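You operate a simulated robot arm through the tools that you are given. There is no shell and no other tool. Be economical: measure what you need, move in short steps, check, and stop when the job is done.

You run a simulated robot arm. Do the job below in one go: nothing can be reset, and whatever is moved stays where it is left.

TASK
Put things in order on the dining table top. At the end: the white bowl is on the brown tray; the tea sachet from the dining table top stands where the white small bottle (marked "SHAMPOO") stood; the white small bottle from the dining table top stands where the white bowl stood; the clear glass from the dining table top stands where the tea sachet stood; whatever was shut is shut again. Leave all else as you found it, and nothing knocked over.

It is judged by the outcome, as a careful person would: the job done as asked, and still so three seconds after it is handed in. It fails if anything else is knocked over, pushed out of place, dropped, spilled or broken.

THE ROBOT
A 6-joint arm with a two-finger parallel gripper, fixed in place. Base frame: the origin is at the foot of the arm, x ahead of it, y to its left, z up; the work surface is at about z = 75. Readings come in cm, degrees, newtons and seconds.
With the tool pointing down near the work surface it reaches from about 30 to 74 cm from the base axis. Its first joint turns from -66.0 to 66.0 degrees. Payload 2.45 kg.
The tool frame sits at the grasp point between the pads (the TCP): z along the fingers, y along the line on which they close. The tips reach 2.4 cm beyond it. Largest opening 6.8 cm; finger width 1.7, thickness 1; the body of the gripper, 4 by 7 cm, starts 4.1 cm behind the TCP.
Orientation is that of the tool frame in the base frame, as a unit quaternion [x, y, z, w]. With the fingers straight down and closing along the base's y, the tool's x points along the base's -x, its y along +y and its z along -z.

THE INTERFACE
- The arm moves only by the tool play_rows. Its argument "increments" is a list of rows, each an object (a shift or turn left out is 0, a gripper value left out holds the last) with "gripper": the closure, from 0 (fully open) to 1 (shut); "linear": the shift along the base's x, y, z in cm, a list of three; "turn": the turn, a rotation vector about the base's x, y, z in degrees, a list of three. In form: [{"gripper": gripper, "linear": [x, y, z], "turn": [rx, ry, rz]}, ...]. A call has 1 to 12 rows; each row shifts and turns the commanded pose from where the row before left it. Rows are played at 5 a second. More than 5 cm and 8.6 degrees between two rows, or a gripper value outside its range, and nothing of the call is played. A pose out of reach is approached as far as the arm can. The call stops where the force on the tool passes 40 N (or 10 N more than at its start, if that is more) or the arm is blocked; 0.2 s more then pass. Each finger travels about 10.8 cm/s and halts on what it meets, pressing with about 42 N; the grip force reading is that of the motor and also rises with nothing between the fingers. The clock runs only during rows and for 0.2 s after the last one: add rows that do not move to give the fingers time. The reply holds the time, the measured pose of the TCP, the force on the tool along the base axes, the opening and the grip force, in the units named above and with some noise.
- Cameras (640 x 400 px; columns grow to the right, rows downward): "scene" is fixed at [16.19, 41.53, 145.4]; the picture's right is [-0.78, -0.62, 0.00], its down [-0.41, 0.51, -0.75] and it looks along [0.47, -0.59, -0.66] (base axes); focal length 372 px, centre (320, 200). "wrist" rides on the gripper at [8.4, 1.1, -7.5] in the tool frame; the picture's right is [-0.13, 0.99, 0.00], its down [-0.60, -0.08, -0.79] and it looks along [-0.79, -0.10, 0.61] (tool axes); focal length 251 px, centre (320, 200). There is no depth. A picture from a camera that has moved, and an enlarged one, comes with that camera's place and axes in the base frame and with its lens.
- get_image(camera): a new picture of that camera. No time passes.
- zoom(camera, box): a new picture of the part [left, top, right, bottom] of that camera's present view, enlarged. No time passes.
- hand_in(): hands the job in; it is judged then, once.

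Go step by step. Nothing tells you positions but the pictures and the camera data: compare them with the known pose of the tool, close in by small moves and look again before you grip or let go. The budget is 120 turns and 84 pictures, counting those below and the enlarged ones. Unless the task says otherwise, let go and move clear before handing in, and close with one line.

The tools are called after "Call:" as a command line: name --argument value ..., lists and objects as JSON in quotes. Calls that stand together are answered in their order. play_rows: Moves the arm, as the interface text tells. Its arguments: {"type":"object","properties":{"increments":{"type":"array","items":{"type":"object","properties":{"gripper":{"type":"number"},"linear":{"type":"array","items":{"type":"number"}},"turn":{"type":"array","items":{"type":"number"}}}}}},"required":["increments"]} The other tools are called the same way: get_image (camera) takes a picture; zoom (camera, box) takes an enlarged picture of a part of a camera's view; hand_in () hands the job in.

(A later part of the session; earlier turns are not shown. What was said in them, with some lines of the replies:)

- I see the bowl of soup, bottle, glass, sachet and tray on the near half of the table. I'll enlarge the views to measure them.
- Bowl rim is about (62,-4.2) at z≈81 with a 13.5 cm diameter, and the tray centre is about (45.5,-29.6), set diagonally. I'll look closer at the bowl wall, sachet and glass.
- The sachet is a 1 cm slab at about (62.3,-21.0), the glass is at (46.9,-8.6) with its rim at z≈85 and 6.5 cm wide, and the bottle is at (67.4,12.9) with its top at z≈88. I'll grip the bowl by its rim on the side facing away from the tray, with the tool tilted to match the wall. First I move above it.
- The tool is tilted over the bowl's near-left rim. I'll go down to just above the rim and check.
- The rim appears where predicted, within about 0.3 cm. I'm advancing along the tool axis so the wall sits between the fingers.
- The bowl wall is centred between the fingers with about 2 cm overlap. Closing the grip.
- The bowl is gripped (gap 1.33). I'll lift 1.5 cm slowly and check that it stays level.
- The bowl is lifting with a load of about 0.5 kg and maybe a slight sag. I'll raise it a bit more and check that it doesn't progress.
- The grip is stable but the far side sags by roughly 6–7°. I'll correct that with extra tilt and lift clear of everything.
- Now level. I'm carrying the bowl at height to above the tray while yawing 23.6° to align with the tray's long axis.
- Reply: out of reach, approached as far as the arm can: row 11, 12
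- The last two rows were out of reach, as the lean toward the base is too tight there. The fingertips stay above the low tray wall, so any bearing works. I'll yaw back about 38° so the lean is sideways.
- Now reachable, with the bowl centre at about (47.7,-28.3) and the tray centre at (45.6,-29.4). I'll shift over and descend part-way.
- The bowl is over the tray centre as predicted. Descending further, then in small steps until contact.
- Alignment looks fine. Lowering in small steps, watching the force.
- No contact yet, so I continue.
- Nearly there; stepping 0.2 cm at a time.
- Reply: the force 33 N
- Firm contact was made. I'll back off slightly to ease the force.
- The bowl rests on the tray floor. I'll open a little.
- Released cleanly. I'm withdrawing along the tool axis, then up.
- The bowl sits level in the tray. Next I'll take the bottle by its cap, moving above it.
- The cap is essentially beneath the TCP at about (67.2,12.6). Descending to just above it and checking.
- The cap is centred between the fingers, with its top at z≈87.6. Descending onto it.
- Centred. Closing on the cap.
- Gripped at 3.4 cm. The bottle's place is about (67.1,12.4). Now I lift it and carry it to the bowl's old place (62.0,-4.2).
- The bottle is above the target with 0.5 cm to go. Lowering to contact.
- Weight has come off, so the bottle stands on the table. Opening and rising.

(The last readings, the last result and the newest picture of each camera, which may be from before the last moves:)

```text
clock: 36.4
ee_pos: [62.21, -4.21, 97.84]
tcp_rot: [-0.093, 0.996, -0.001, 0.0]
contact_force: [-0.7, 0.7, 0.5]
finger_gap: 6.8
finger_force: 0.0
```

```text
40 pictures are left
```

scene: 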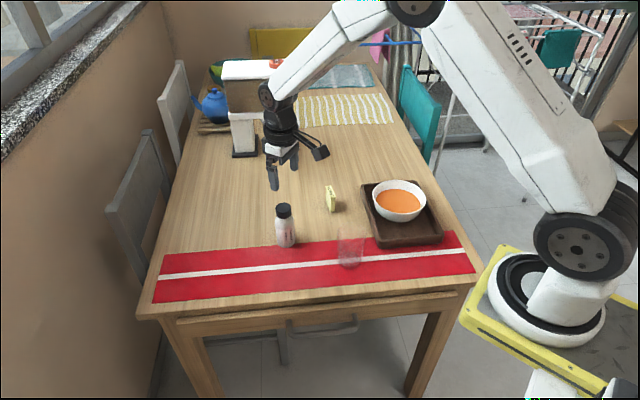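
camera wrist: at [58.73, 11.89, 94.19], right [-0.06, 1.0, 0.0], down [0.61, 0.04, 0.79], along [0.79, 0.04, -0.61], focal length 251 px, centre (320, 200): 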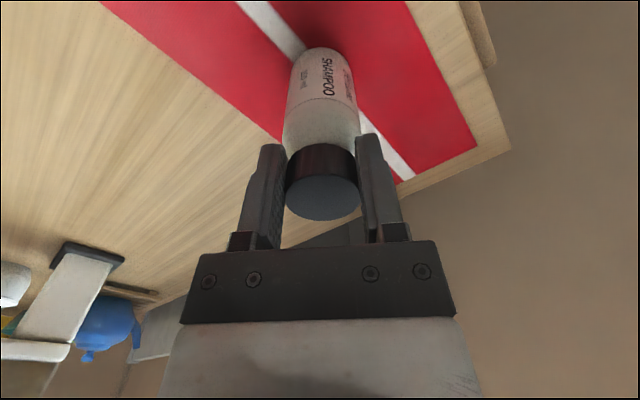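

The bottle stands where the bowl was. Next is the sachet: I move above (62.2,-21) with yaw -36°.

Call:
play_rows --increments '[{"linear": [0, -2.8, 0], "turn": [0, 0, -7.8]}, {"linear": [0, -2.8, 0], "turn": [0, 0, -7.8]}, {"linear": [0, -2.8, 0], "turn": [0, 0, -7.8]}, {"linear": [0, -2.8, 0], "turn": [0, 0, -7.8]}, {"linear": [0, -2.8, 0], "turn": [0, 0, -7.8]}, {"linear": [0, -2.8, -1], "turn": [0, 0, -7.7]}, {"linear": [0, 0, -3]}, {}]'

Call:
get_image --camera "wrist"

Call:
zoom --camera "scene" --box '[290, 140, 380, 230]'

```text
clock: 38.2
ee_pos: [62.08, -20.81, 93.66]
tcp_rot: [0.309, 0.951, -0.002, 0.0]
contact_force: [-0.2, 1.4, 0.1]
finger_gap: 6.81
finger_force: 0.1
```

```text
39 pictures are left
camera wrist: at [56.07, -14.86, 101.2], right [0.69, 0.73, 0.0], down [0.44, -0.42, 0.79], along [0.57, -0.55, -0.61], focal length 251 px, centre (320, 200)
```

wrist: 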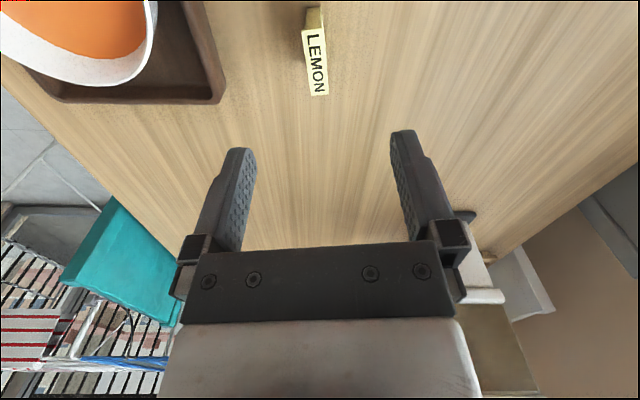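

```text
4.44 times, centred on (335, 185) of scene
camera zoom: at [16.2, 41.53, 145.4], right [-0.78, -0.62, 0.0], down [-0.41, 0.51, -0.75], along [0.47, -0.59, -0.66], focal length 1656 px, centre (253, 267)
```

zoom: 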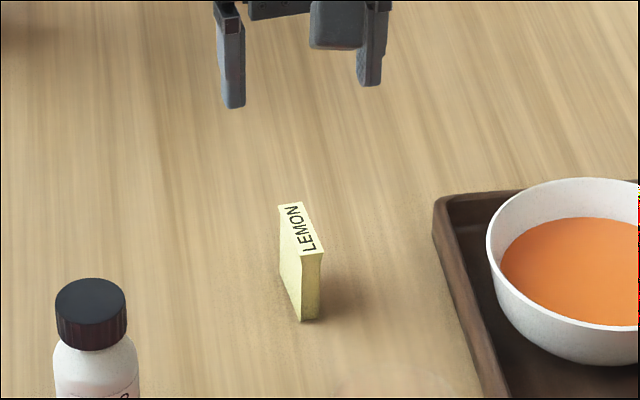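

The sachet's top centre is about (62.3,-21.3) and the yaw matches. I'll align, descend and look.

Call:
play_rows --increments '[{"gripper": 0.3, "linear": [0.15, -0.45, -3]}, {"linear": [0, 0, -3]}, {"linear": [0, 0, -3]}, {}]'

Call:
get_image --camera "wrist"

```text
clock: 39.2
ee_pos: [62.44, -21.23, 84.57]
tcp_rot: [0.309, 0.951, -0.001, -0.001]
contact_force: [0.4, -0.6, -0.6]
finger_gap: 4.76
finger_force: 0.0
```

```text
37 pictures are left
camera wrist: at [56.23, -15.39, 92.18], right [0.69, 0.73, 0.0], down [0.44, -0.42, 0.79], along [0.57, -0.55, -0.61], focal length 251 px, centre (320, 200)
```

wrist: 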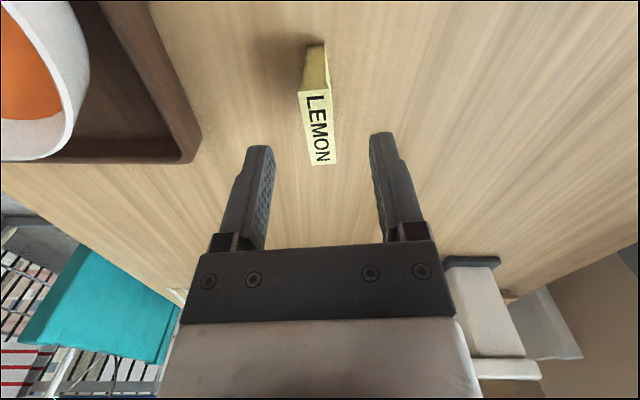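

Centred. Descending to grip height and closing.

Call:
play_rows --increments '[{"linear": [0, 0, -2]}, {"linear": [0, 0, -2]}, {"linear": [0, 0, -1.7]}, {}]'

Call:
get_image --camera "wrist"

```text
clock: 40.2
ee_pos: [62.14, -21.46, 79.0]
tcp_rot: [0.31, 0.951, -0.001, 0.0]
contact_force: [0.6, 0.8, 0.4]
finger_gap: 4.78
finger_force: 0.0
```

```text
36 pictures are left
camera wrist: at [56.14, -15.41, 86.47], right [0.69, 0.73, 0.0], down [0.44, -0.42, 0.79], along [0.57, -0.55, -0.61], focal length 251 px, centre (320, 200)
```

wrist: 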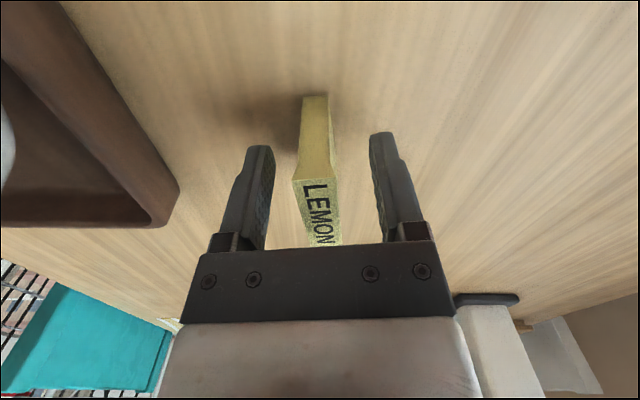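

Call:
play_rows --increments '[{"gripper": 0.5}, {"gripper": 0.65}, {"gripper": 0.8}, {"gripper": 1.0}, {}, {}]'

Call:
get_image --camera "wrist"

```text
clock: 41.6
ee_pos: [62.15, -21.36, 78.92]
tcp_rot: [0.309, 0.951, 0.0, 0.001]
contact_force: [-0.3, 0.1, -1.0]
finger_gap: 1.44
finger_force: 34.4
```

```text
35 pictures are left
camera wrist: at [56.14, -15.41, 86.5], right [0.69, 0.73, 0.0], down [0.44, -0.42, 0.79], along [0.57, -0.55, -0.61], focal length 251 px, centre (320, 200)
```

wrist: 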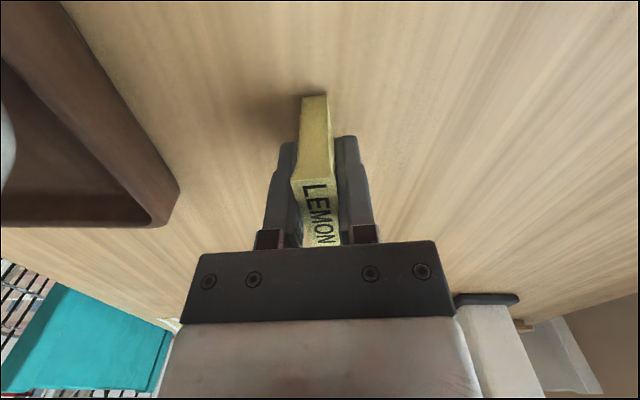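

Sachet held. I lift it well above the bottle's height and carry it to the bottle's old place (67.1,12.4).

Call:
play_rows --increments '[{"linear": [0, 0, 1]}, {"linear": [0, 0, 3]}, {"linear": [0, 0, 4.5]}, {"linear": [0, 0, 4.5]}, {"linear": [0, 0, 4]}, {}]'

Call:
play_rows --increments '[{"linear": [0.3, 2.5, 0]}, {"linear": [0.52, 3.8, 0]}, {"linear": [0.52, 3.8, 0]}, {"linear": [0.52, 3.8, 0]}, {"linear": [0.52, 3.8, 0]}, {"linear": [0.52, 3.8, 0]}, {"linear": [0.52, 3.8, 0]}, {"linear": [0.52, 3.8, 0]}, {"linear": [0.5, 3.2, 0]}, {"linear": [0.23, 1.7, 0]}, {}]'

Call:
get_image --camera "scene"

```text
clock: 43.0
ee_pos: [62.18, -21.41, 96.07]
tcp_rot: [0.31, 0.951, 0.0, -0.001]
contact_force: [0.4, 0.5, 0.9]
finger_gap: 1.49
finger_force: 34.6
```

```text
clock: 45.4
ee_pos: [66.89, 12.66, 95.97]
tcp_rot: [0.31, 0.951, 0.0, -0.001]
contact_force: [-0.7, -0.5, 0.7]
finger_gap: 1.47
finger_force: 33.8
```

```text
34 pictures are left
```

scene: 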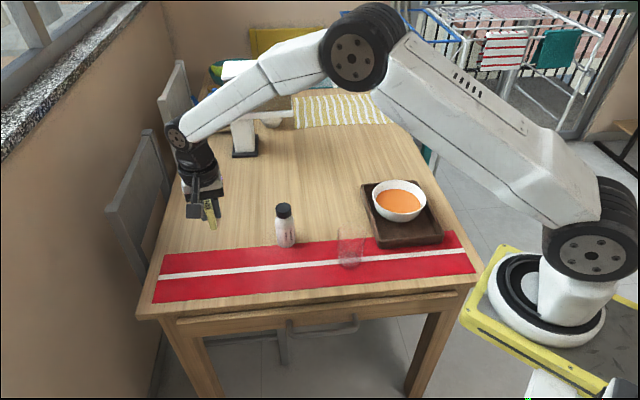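

Above the target. Lowering to just above the cloth.

Call:
play_rows --increments '[{"linear": [0, 0, -3]}, {"linear": [0, 0, -4]}, {"linear": [0, 0, -4]}, {"linear": [0, 0, -3]}, {"linear": [0, 0, -1.5]}, {"linear": [0, 0, -0.8]}, {}]'

Call:
zoom --camera "scene" --box '[160, 190, 280, 310]'

```text
clock: 47.0
ee_pos: [66.89, 12.76, 79.71]
tcp_rot: [0.31, 0.951, -0.001, 0.0]
contact_force: [-0.3, -0.4, 0.2]
finger_gap: 1.45
finger_force: 34.4
```

```text
3.33 times, centred on (220, 250) of scene
camera zoom: at [16.19, 41.53, 145.4], right [-0.78, -0.62, 0.0], down [-0.41, 0.51, -0.75], along [0.47, -0.59, -0.66], focal length 1242 px, centre (653, 33)
```

zoom: 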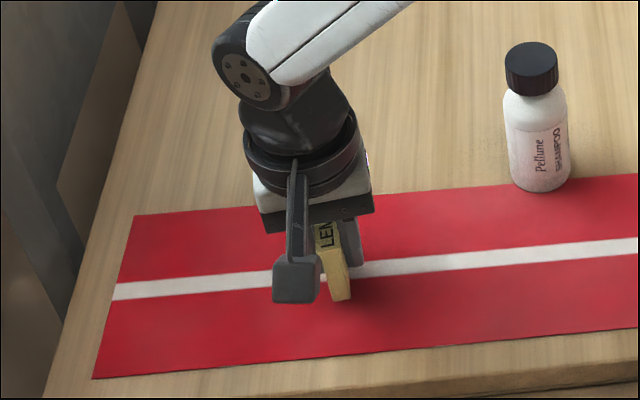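

Call:
play_rows --increments '[{"linear": [0, 0, -0.3]}, {"linear": [0, 0, -0.2]}, {}]'

```text
clock: 47.8
ee_pos: [67.03, 12.73, 79.14]
tcp_rot: [0.31, 0.951, -0.002, 0.0]
contact_force: [-0.6, -0.9, -0.8]
finger_gap: 1.49
finger_force: 34.7
```

No contact at z 79.14; two more small steps.

Call:
play_rows --increments '[{"linear": [0, 0, -0.1]}, {"linear": [0, 0, -0.07]}, {}]'

```text
clock: 48.6
ee_pos: [66.93, 12.74, 79.04]
tcp_rot: [0.31, 0.951, -0.001, -0.001]
contact_force: [0.2, 0.0, -0.1]
finger_gap: 1.51
finger_force: 34.0
```

Call:
play_rows --increments '[{"linear": [0, 0, -0.08]}, {}]'

Call:
zoom --camera "scene" --box '[190, 230, 250, 290]'

```text
clock: 49.2
ee_pos: [66.98, 12.74, 78.82]
tcp_rot: [0.308, 0.951, -0.001, -0.001]
contact_force: [0.1, 1.0, -0.5]
finger_gap: 1.48
finger_force: 34.4
```

```text
6.67 times, centred on (220, 260) of scene
camera zoom: at [16.19, 41.53, 145.4], right [-0.78, -0.62, 0.0], down [-0.41, 0.51, -0.75], along [0.47, -0.59, -0.66], focal length 2484 px, centre (987, -200)
```

zoom: 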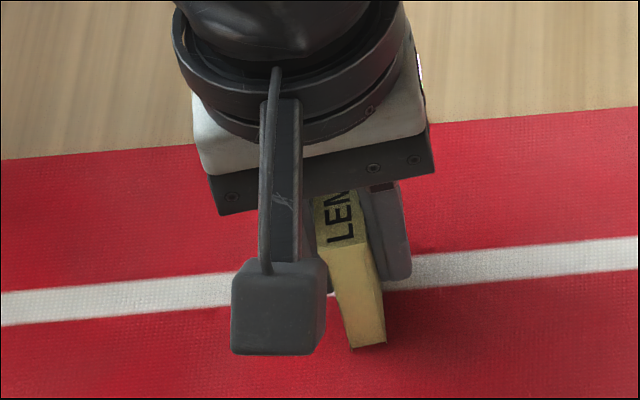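

Call:
play_rows --increments '[{"linear": [0, 0, -0.08]}, {}]'

```text
clock: 49.8
ee_pos: [66.87, 12.62, 78.92]
tcp_rot: [0.31, 0.951, -0.001, 0.0]
contact_force: [-3.0, -1.0, 7.9]
finger_gap: 1.46
finger_force: 34.4
```

Contact at 8 N. Releasing with a small opening first, then rising.

Call:
play_rows --increments '[{"linear": [0, 0, 0.04]}, {"gripper": 0.75}, {"gripper": 0.6}, {"gripper": 0.4}, {}, {"linear": [0, 0, 2]}, {"linear": [0, 0, 3]}, {"linear": [0, 0, 4]}, {"linear": [0, 0, 5]}, {}]'

Call:
zoom --camera "scene" --box '[160, 190, 280, 310]'

Call:
get_image --camera "wrist"

```text
clock: 52.0
ee_pos: [66.83, 12.64, 93.02]
tcp_rot: [0.31, 0.951, -0.001, 0.0]
contact_force: [-0.9, -0.2, 0.1]
finger_gap: 4.09
finger_force: 0.0
```

```text
3.33 times, centred on (220, 250) of scene
camera zoom: at [16.19, 41.53, 145.4], right [-0.78, -0.62, 0.0], down [-0.41, 0.51, -0.75], along [0.47, -0.59, -0.66], focal length 1242 px, centre (653, 33)
```

zoom: 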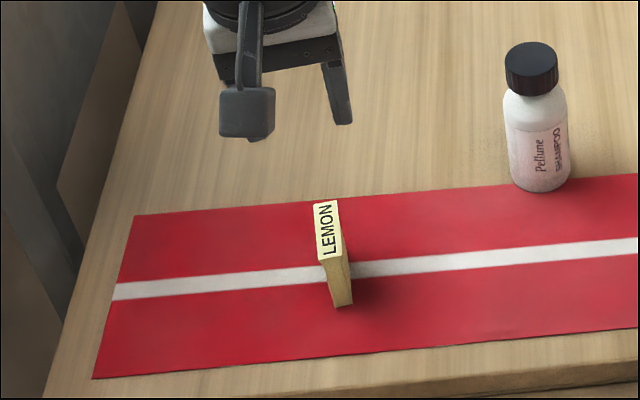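

```text
30 pictures are left
camera wrist: at [60.86, 18.5, 100.58], right [0.69, 0.73, 0.0], down [0.44, -0.42, 0.79], along [0.57, -0.55, -0.61], focal length 251 px, centre (320, 200)
```

wrist: 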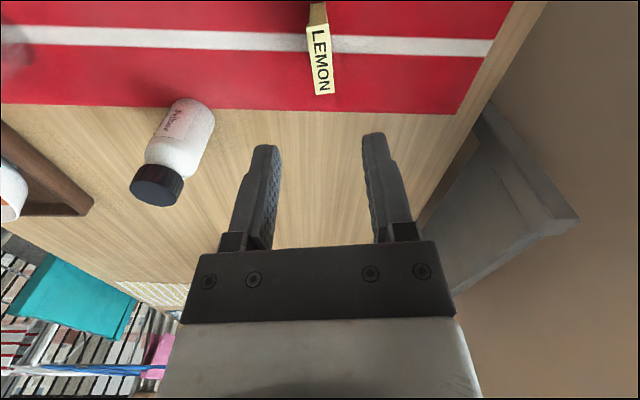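

The sachet stands where the bottle was. Now the glass: I'll pinch its rim wall on the +y side, so I move above and measure.

Call:
play_rows --increments '[{"linear": [-2, -1.8, 3], "turn": [0, 0, 4.5]}, {"linear": [-2.8, -2.6, 1], "turn": [0, 0, 6.3]}, {"linear": [-2.8, -2.6, 0], "turn": [0, 0, 6.3]}, {"linear": [-2.8, -2.6, 0], "turn": [0, 0, 6.3]}, {"linear": [-2.8, -2.6, 0], "turn": [0, 0, 6.3]}, {"linear": [-2.8, -2.6, 0], "turn": [0, 0, 6.3]}, {"linear": [-2.7, -2.6, 0]}, {"linear": [-1.5, -1.1, 0]}, {}]'

Call:
get_image --camera "wrist"

Call:
zoom --camera "scene" --box '[300, 180, 400, 280]'

```text
clock: 54.0
ee_pos: [46.82, -5.65, 96.71]
tcp_rot: [0.0, 1.0, -0.001, 0.001]
contact_force: [0.1, 0.8, 0.8]
finger_gap: 4.07
finger_force: 0.0
```

```text
29 pictures are left
camera wrist: at [38.4, -4.59, 104.32], right [0.13, 0.99, 0.0], down [0.6, -0.08, 0.79], along [0.79, -0.1, -0.61], focal length 251 px, centre (320, 200)
```

wrist: 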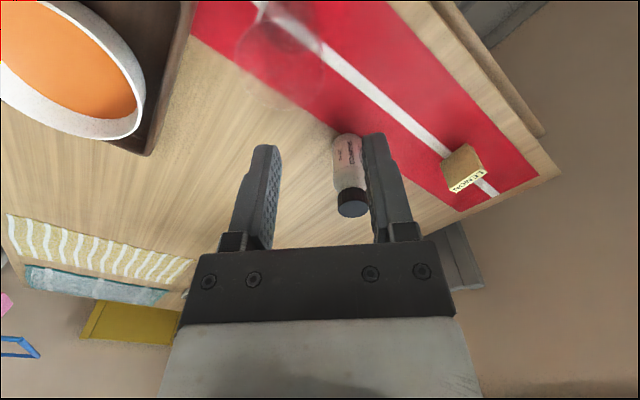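

```text
4.00 times, centred on (350, 230) of scene
camera zoom: at [16.19, 41.53, 145.4], right [-0.78, -0.62, 0.0], down [-0.41, 0.51, -0.75], along [0.47, -0.59, -0.66], focal length 1490 px, centre (200, 80)
```

zoom: 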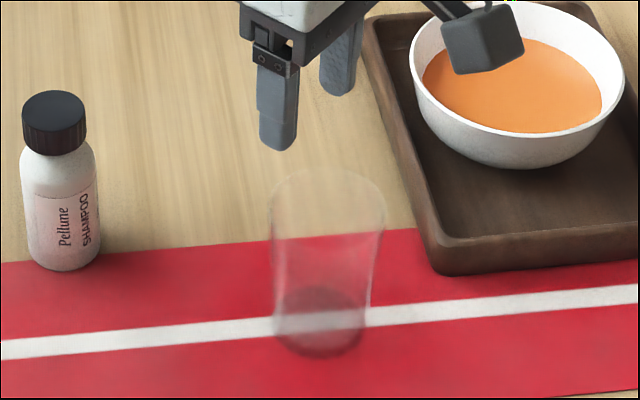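

Call:
zoom --camera "wrist" --box '[200, 0, 360, 130]'

```text
3.08 times, centred on (280, 65) of wrist
camera zoom: at [38.4, -4.59, 104.32], right [0.13, 0.99, 0.0], down [0.6, -0.08, 0.79], along [0.79, -0.1, -0.61], focal length 774 px, centre (443, 615)
```

zoom: 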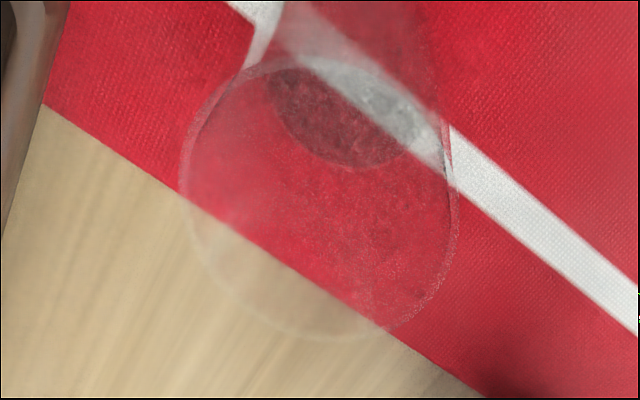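

The rim centre is about (46.7,-8.5), radius 3.3, z≈85.2, so the +y wall is at y≈-5.3. I'll align there and descend to just above the rim.

Call:
play_rows --increments '[{"linear": [-0.05, 0.3, -3]}, {"linear": [0, 0, -3]}, {"linear": [0, 0, -1.5]}, {}]'

Call:
get_image --camera "wrist"

Call:
zoom --camera "scene" --box '[300, 180, 400, 280]'

```text
clock: 55.0
ee_pos: [46.68, -5.55, 89.35]
tcp_rot: [0.001, 1.0, -0.001, 0.0]
contact_force: [0.7, 0.4, -0.3]
finger_gap: 4.07
finger_force: 0.0
```

```text
26 pictures are left
camera wrist: at [38.35, -4.37, 96.94], right [0.13, 0.99, 0.0], down [0.6, -0.08, 0.79], along [0.79, -0.1, -0.61], focal length 251 px, centre (320, 200)
```

wrist: 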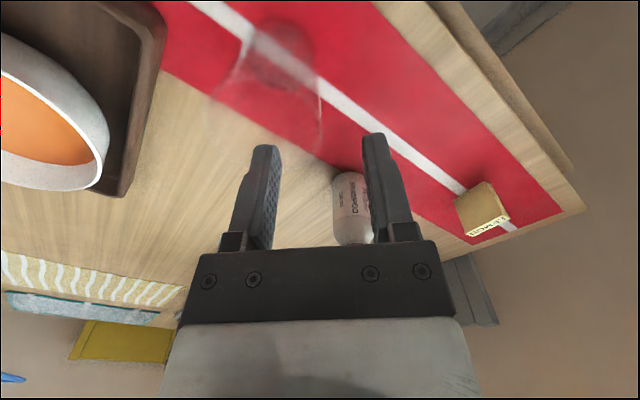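

```text
4.00 times, centred on (350, 230) of scene
camera zoom: at [16.2, 41.53, 145.4], right [-0.78, -0.62, 0.0], down [-0.41, 0.51, -0.75], along [0.47, -0.59, -0.66], focal length 1490 px, centre (200, 80)
```

zoom: 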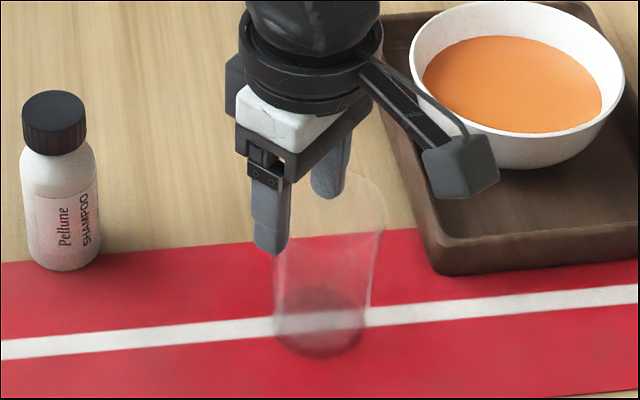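

The wall lines up with the midline between the fingers. Descending over the rim.

Call:
play_rows --increments '[{"linear": [0, 0.1, -1.5]}, {"linear": [0, 0, -1.5]}, {"linear": [0, 0, -1.5]}, {"linear": [0, 0, -1.0]}, {}]'

Call:
zoom --camera "wrist" --box '[180, 20, 440, 270]'

Call:
zoom --camera "scene" --box '[300, 180, 400, 280]'

```text
clock: 56.2
ee_pos: [46.79, -5.28, 83.96]
tcp_rot: [0.0, 1.0, 0.0, -0.001]
contact_force: [-0.6, -0.1, -0.1]
finger_gap: 4.08
finger_force: 0.1
```

```text
1.60 times, centred on (310, 145) of wrist
camera zoom: at [38.34, -4.13, 91.5], right [0.13, 0.99, 0.0], down [0.6, -0.08, 0.79], along [0.79, -0.1, -0.61], focal length 402 px, centre (336, 288)
```

zoom: 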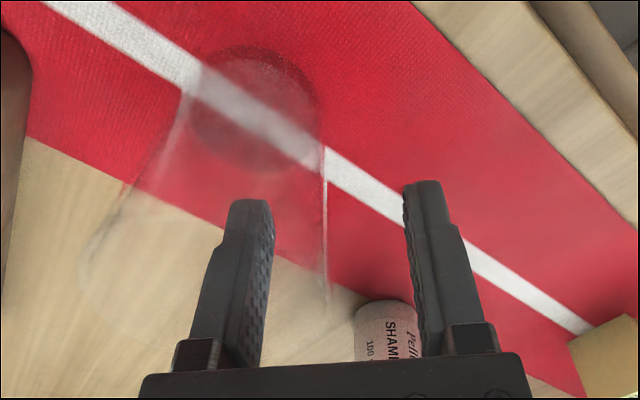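

```text
4.00 times, centred on (350, 230) of scene
camera zoom: at [16.19, 41.53, 145.4], right [-0.78, -0.62, 0.0], down [-0.41, 0.51, -0.75], along [0.47, -0.59, -0.66], focal length 1490 px, centre (200, 80)
```

zoom: 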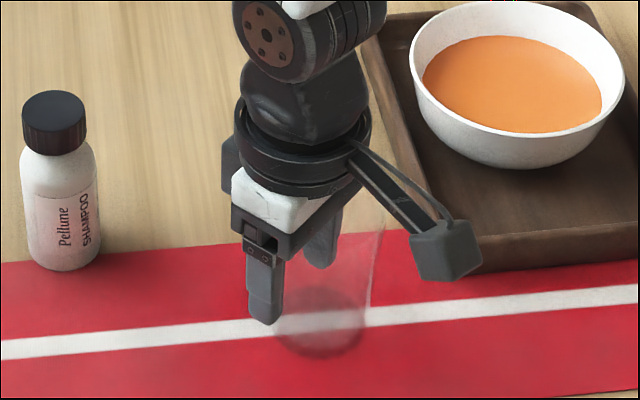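

The wall is between the fingers; a 0.3 cm shift centres it, then I close gently.

Call:
play_rows --increments '[{"linear": [0, -0.3, 0]}, {"gripper": 0.6}, {"gripper": 0.75}, {"gripper": 0.85}, {"gripper": 1.0}, {}, {}]'

Call:
zoom --camera "wrist" --box '[180, 20, 440, 270]'

Call:
zoom --camera "scene" --box '[300, 180, 400, 280]'

```text
clock: 57.8
ee_pos: [46.79, -5.65, 83.98]
tcp_rot: [-0.001, 1.0, -0.002, 0.0]
contact_force: [0.0, -3.8, 13.8]
finger_gap: 0.91
finger_force: 31.0
```

```text
1.60 times, centred on (310, 145) of wrist
camera zoom: at [38.39, -4.53, 91.53], right [0.13, 0.99, 0.0], down [0.6, -0.08, 0.79], along [0.79, -0.1, -0.61], focal length 402 px, centre (336, 288)
```

zoom: 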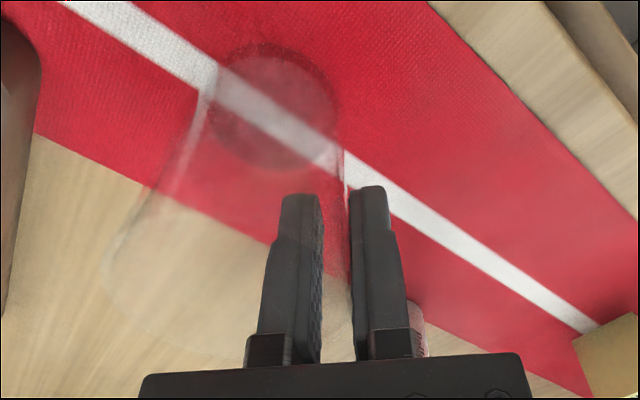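

```text
4.00 times, centred on (350, 230) of scene
camera zoom: at [16.17, 41.53, 145.4], right [-0.78, -0.62, 0.0], down [-0.41, 0.51, -0.75], along [0.47, -0.59, -0.66], focal length 1490 px, centre (200, 80)
```

zoom: 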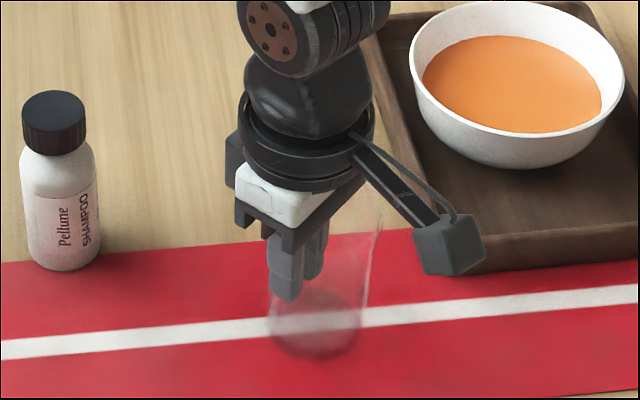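

The glass is gripped. I'll lift gently and check for tilt.

Call:
play_rows --increments '[{"linear": [0, 0, 0.5]}, {"linear": [0, 0, 1]}, {"linear": [0, 0, 1.5]}, {"linear": [0, 0, 2]}, {"linear": [0, 0, 2.5]}, {"linear": [0, 0, 2.5]}, {}]'

Call:
zoom --camera "wrist" --box '[180, 20, 440, 270]'

Call:
zoom --camera "scene" --box '[300, 150, 420, 270]'

```text
clock: 59.4
ee_pos: [46.74, -5.71, 93.96]
tcp_rot: [0.001, 1.0, 0.0, -0.002]
contact_force: [-0.3, 0.1, -1.7]
finger_gap: 0.85
finger_force: 30.2
```

```text
1.60 times, centred on (310, 145) of wrist
camera zoom: at [38.36, -4.55, 101.51], right [0.13, 0.99, 0.0], down [0.6, -0.08, 0.79], along [0.79, -0.1, -0.61], focal length 402 px, centre (336, 288)
```

zoom: 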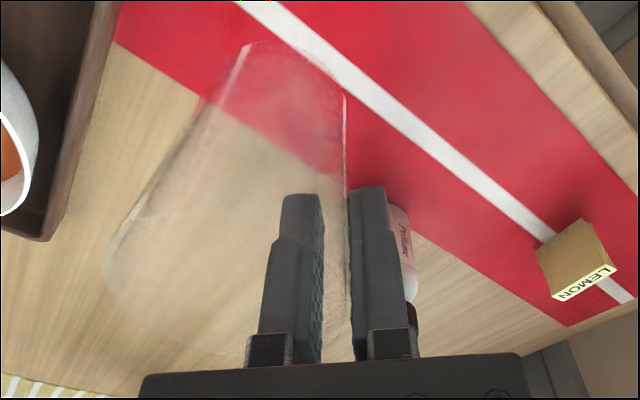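

```text
3.33 times, centred on (360, 210) of scene
camera zoom: at [16.2, 41.53, 145.4], right [-0.78, -0.62, 0.0], down [-0.41, 0.51, -0.75], along [0.47, -0.59, -0.66], focal length 1242 px, centre (187, 167)
```

zoom: 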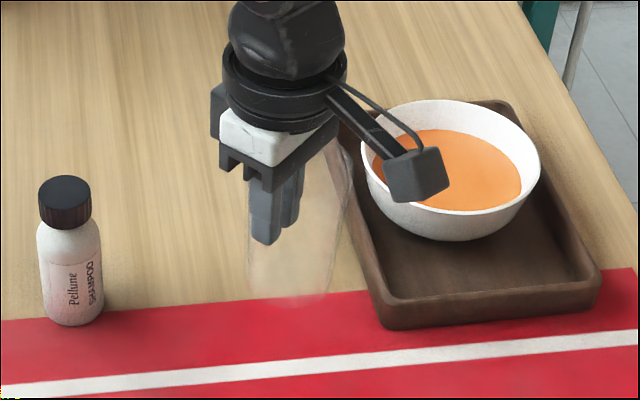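

Held securely with a slight tilt. I'll correct 3° and carry it to the sachet's old place, with the glass centre at (62.35,-21.5).

Call:
play_rows --increments '[{"linear": [1.2, -1.0, 0], "turn": [-1.5, 0, 0]}, {"linear": [2.4, -1.95, 0], "turn": [-1.5, 0, 0]}, {"linear": [2.4, -1.95, 0]}, {"linear": [2.4, -1.95, 0]}, {"linear": [2.4, -1.95, 0]}, {"linear": [2.4, -1.95, 0]}, {"linear": [2.4, -1.95, -1]}, {"linear": [0, 0, -2.5]}, {"linear": [0, 0, -2.5]}, {"linear": [0, 0, -1.5]}, {}]'

Call:
get_image --camera "scene"

Call:
zoom --camera "scene" --box '[280, 130, 380, 230]'

```text
clock: 61.8
ee_pos: [62.43, -18.33, 86.39]
tcp_rot: [0.0, 1.0, -0.027, 0.0]
contact_force: [-0.4, 0.3, -1.0]
finger_gap: 0.86
finger_force: 30.6
```

```text
18 pictures are left
```

scene: 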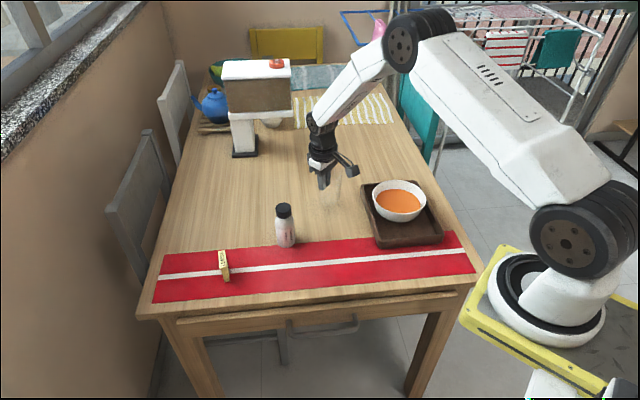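

```text
4.00 times, centred on (330, 180) of scene
camera zoom: at [16.2, 41.53, 145.4], right [-0.78, -0.62, 0.0], down [-0.41, 0.51, -0.75], along [0.47, -0.59, -0.66], focal length 1490 px, centre (280, 280)
```

zoom: 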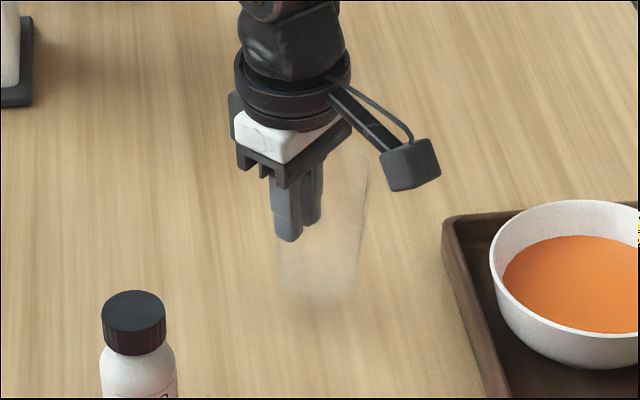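

On target; lowering in diminishing steps.

Call:
play_rows --increments '[{"linear": [0, 0, -1]}, {"linear": [0, 0, -0.7]}, {"linear": [0, 0, -0.2]}, {}]'

```text
clock: 62.8
ee_pos: [62.37, -18.41, 84.42]
tcp_rot: [0.001, 1.0, -0.027, -0.001]
contact_force: [0.8, 0.2, -1.2]
finger_gap: 0.81
finger_force: 30.5
```

Call:
play_rows --increments '[{"linear": [0, 0, -0.15]}, {"linear": [0, 0, -0.1]}, {}]'

```text
clock: 63.6
ee_pos: [62.31, -18.39, 84.24]
tcp_rot: [0.001, 1.0, -0.027, 0.0]
contact_force: [0.6, 0.1, -1.7]
finger_gap: 0.82
finger_force: 30.1
```

Call:
play_rows --increments '[{"linear": [0, 0, -0.1]}, {"linear": [0, 0, -0.1]}, {}]'

```text
clock: 64.4
ee_pos: [62.38, -18.47, 83.98]
tcp_rot: [0.001, 1.0, -0.027, -0.001]
contact_force: [-0.2, -0.4, -1.0]
finger_gap: 0.83
finger_force: 30.4
```

Call:
play_rows --increments '[{"linear": [0, 0, -0.1]}, {}]'

Call:
zoom --camera "scene" --box '[290, 150, 370, 230]'

```text
clock: 65.0
ee_pos: [62.22, -18.39, 83.86]
tcp_rot: [0.001, 1.0, -0.027, 0.0]
contact_force: [-0.9, -0.2, -1.3]
finger_gap: 0.82
finger_force: 30.4
```

```text
5.00 times, centred on (330, 190) of scene
camera zoom: at [16.2, 41.53, 145.4], right [-0.78, -0.62, 0.0], down [-0.41, 0.51, -0.75], along [0.47, -0.59, -0.66], focal length 1863 px, centre (270, 250)
```

zoom: 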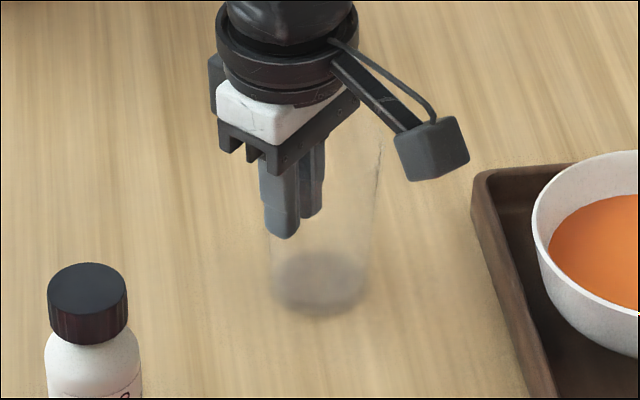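

Very close, as the contact shadow is visible. A couple more tiny steps.

Call:
play_rows --increments '[{"linear": [0, 0, -0.08]}, {}]'

```text
clock: 65.6
ee_pos: [62.3, -18.41, 84.0]
tcp_rot: [0.001, 1.0, -0.027, 0.0]
contact_force: [-1.9, 0.4, 2.0]
finger_gap: 0.81
finger_force: 30.0
```

Contact made. Opening gently.

Call:
play_rows --increments '[{"linear": [0, 0, -0.04]}, {"gripper": 0.8}, {"gripper": 0.7}, {"gripper": 0.6}, {"gripper": 0.5}, {}, {}]'

Call:
zoom --camera "scene" --box '[290, 150, 370, 230]'

Call:
zoom --camera "wrist" --box '[180, 20, 440, 270]'

```text
clock: 67.2
ee_pos: [62.3, -18.33, 83.86]
tcp_rot: [0.001, 1.0, -0.027, 0.0]
contact_force: [-0.4, -0.5, 0.1]
finger_gap: 3.39
finger_force: 0.0
```

```text
5.00 times, centred on (330, 190) of scene
camera zoom: at [16.19, 41.53, 145.4], right [-0.78, -0.62, 0.0], down [-0.41, 0.51, -0.75], along [0.47, -0.59, -0.66], focal length 1863 px, centre (270, 250)
```

zoom: 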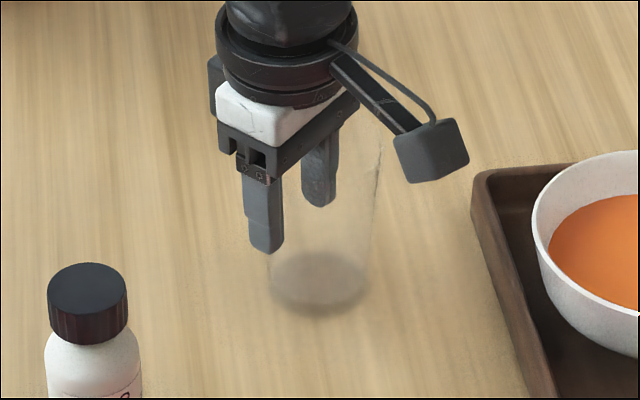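

```text
1.60 times, centred on (310, 145) of wrist
camera zoom: at [53.94, -16.87, 91.39], right [0.13, 0.99, -0.05], down [0.6, -0.04, 0.8], along [0.79, -0.14, -0.6], focal length 402 px, centre (336, 288)
```

zoom: 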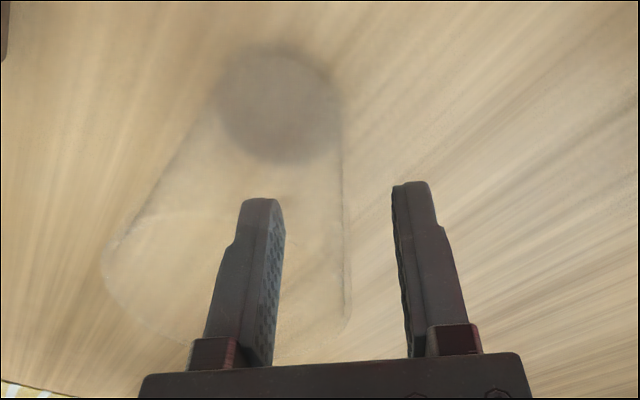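

The glass stands free between the open fingers. Rising straight up.

Call:
play_rows --increments '[{"linear": [0, 0.05, 1.5]}, {"linear": [0, 0.1, 2.5]}, {"linear": [0, 0.2, 4]}, {"linear": [0, 0, 5]}, {"linear": [-3, 2, 3], "turn": [3, 0, 0]}, {"linear": [-4, 2, 0]}, {"linear": [-4, 2, 0]}, {}, {}]'

Call:
get_image --camera "scene"

Call:
zoom --camera "scene" --box '[190, 150, 450, 290]'

```text
clock: 69.2
ee_pos: [51.32, -12.05, 99.82]
tcp_rot: [0.001, 1.0, -0.001, 0.0]
contact_force: [-0.5, 0.0, 0.9]
finger_gap: 3.41
finger_force: 0.0
```

```text
13 pictures are left
```

scene: 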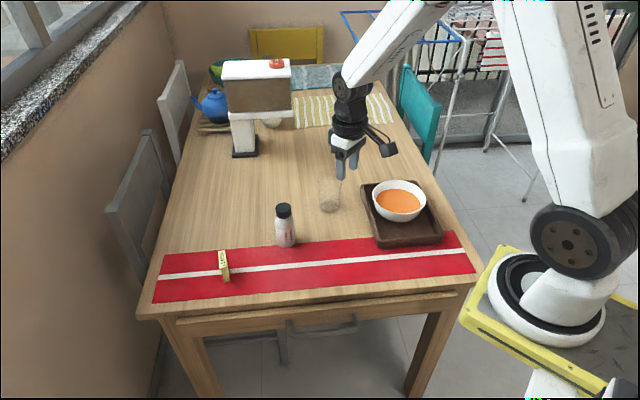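

```text
2.46 times, centred on (320, 220) of scene
camera zoom: at [16.19, 41.53, 145.4], right [-0.78, -0.62, 0.0], down [-0.41, 0.51, -0.75], along [0.47, -0.59, -0.66], focal length 917 px, centre (320, 151)
```

zoom: 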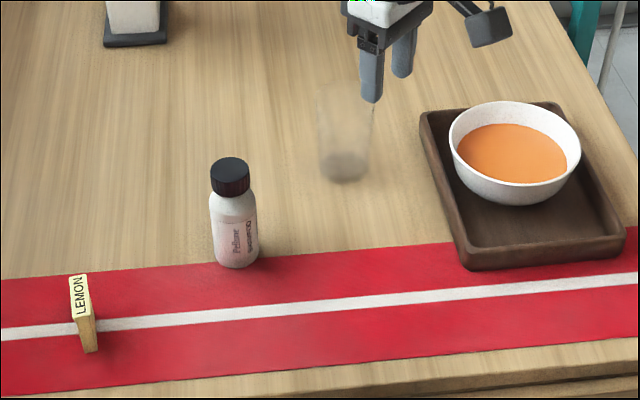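

All four items stand in their places, upright, and the gripper is clear. Handing in.

Call:
hand_in

```text
The job is handed in.
```

The bowl is on the tray and level, and the bottle, sachet and glass each stand upright in their new places. Nothing was knocked over or spilled in the last picture, nothing had been opened, and I handed the job in.
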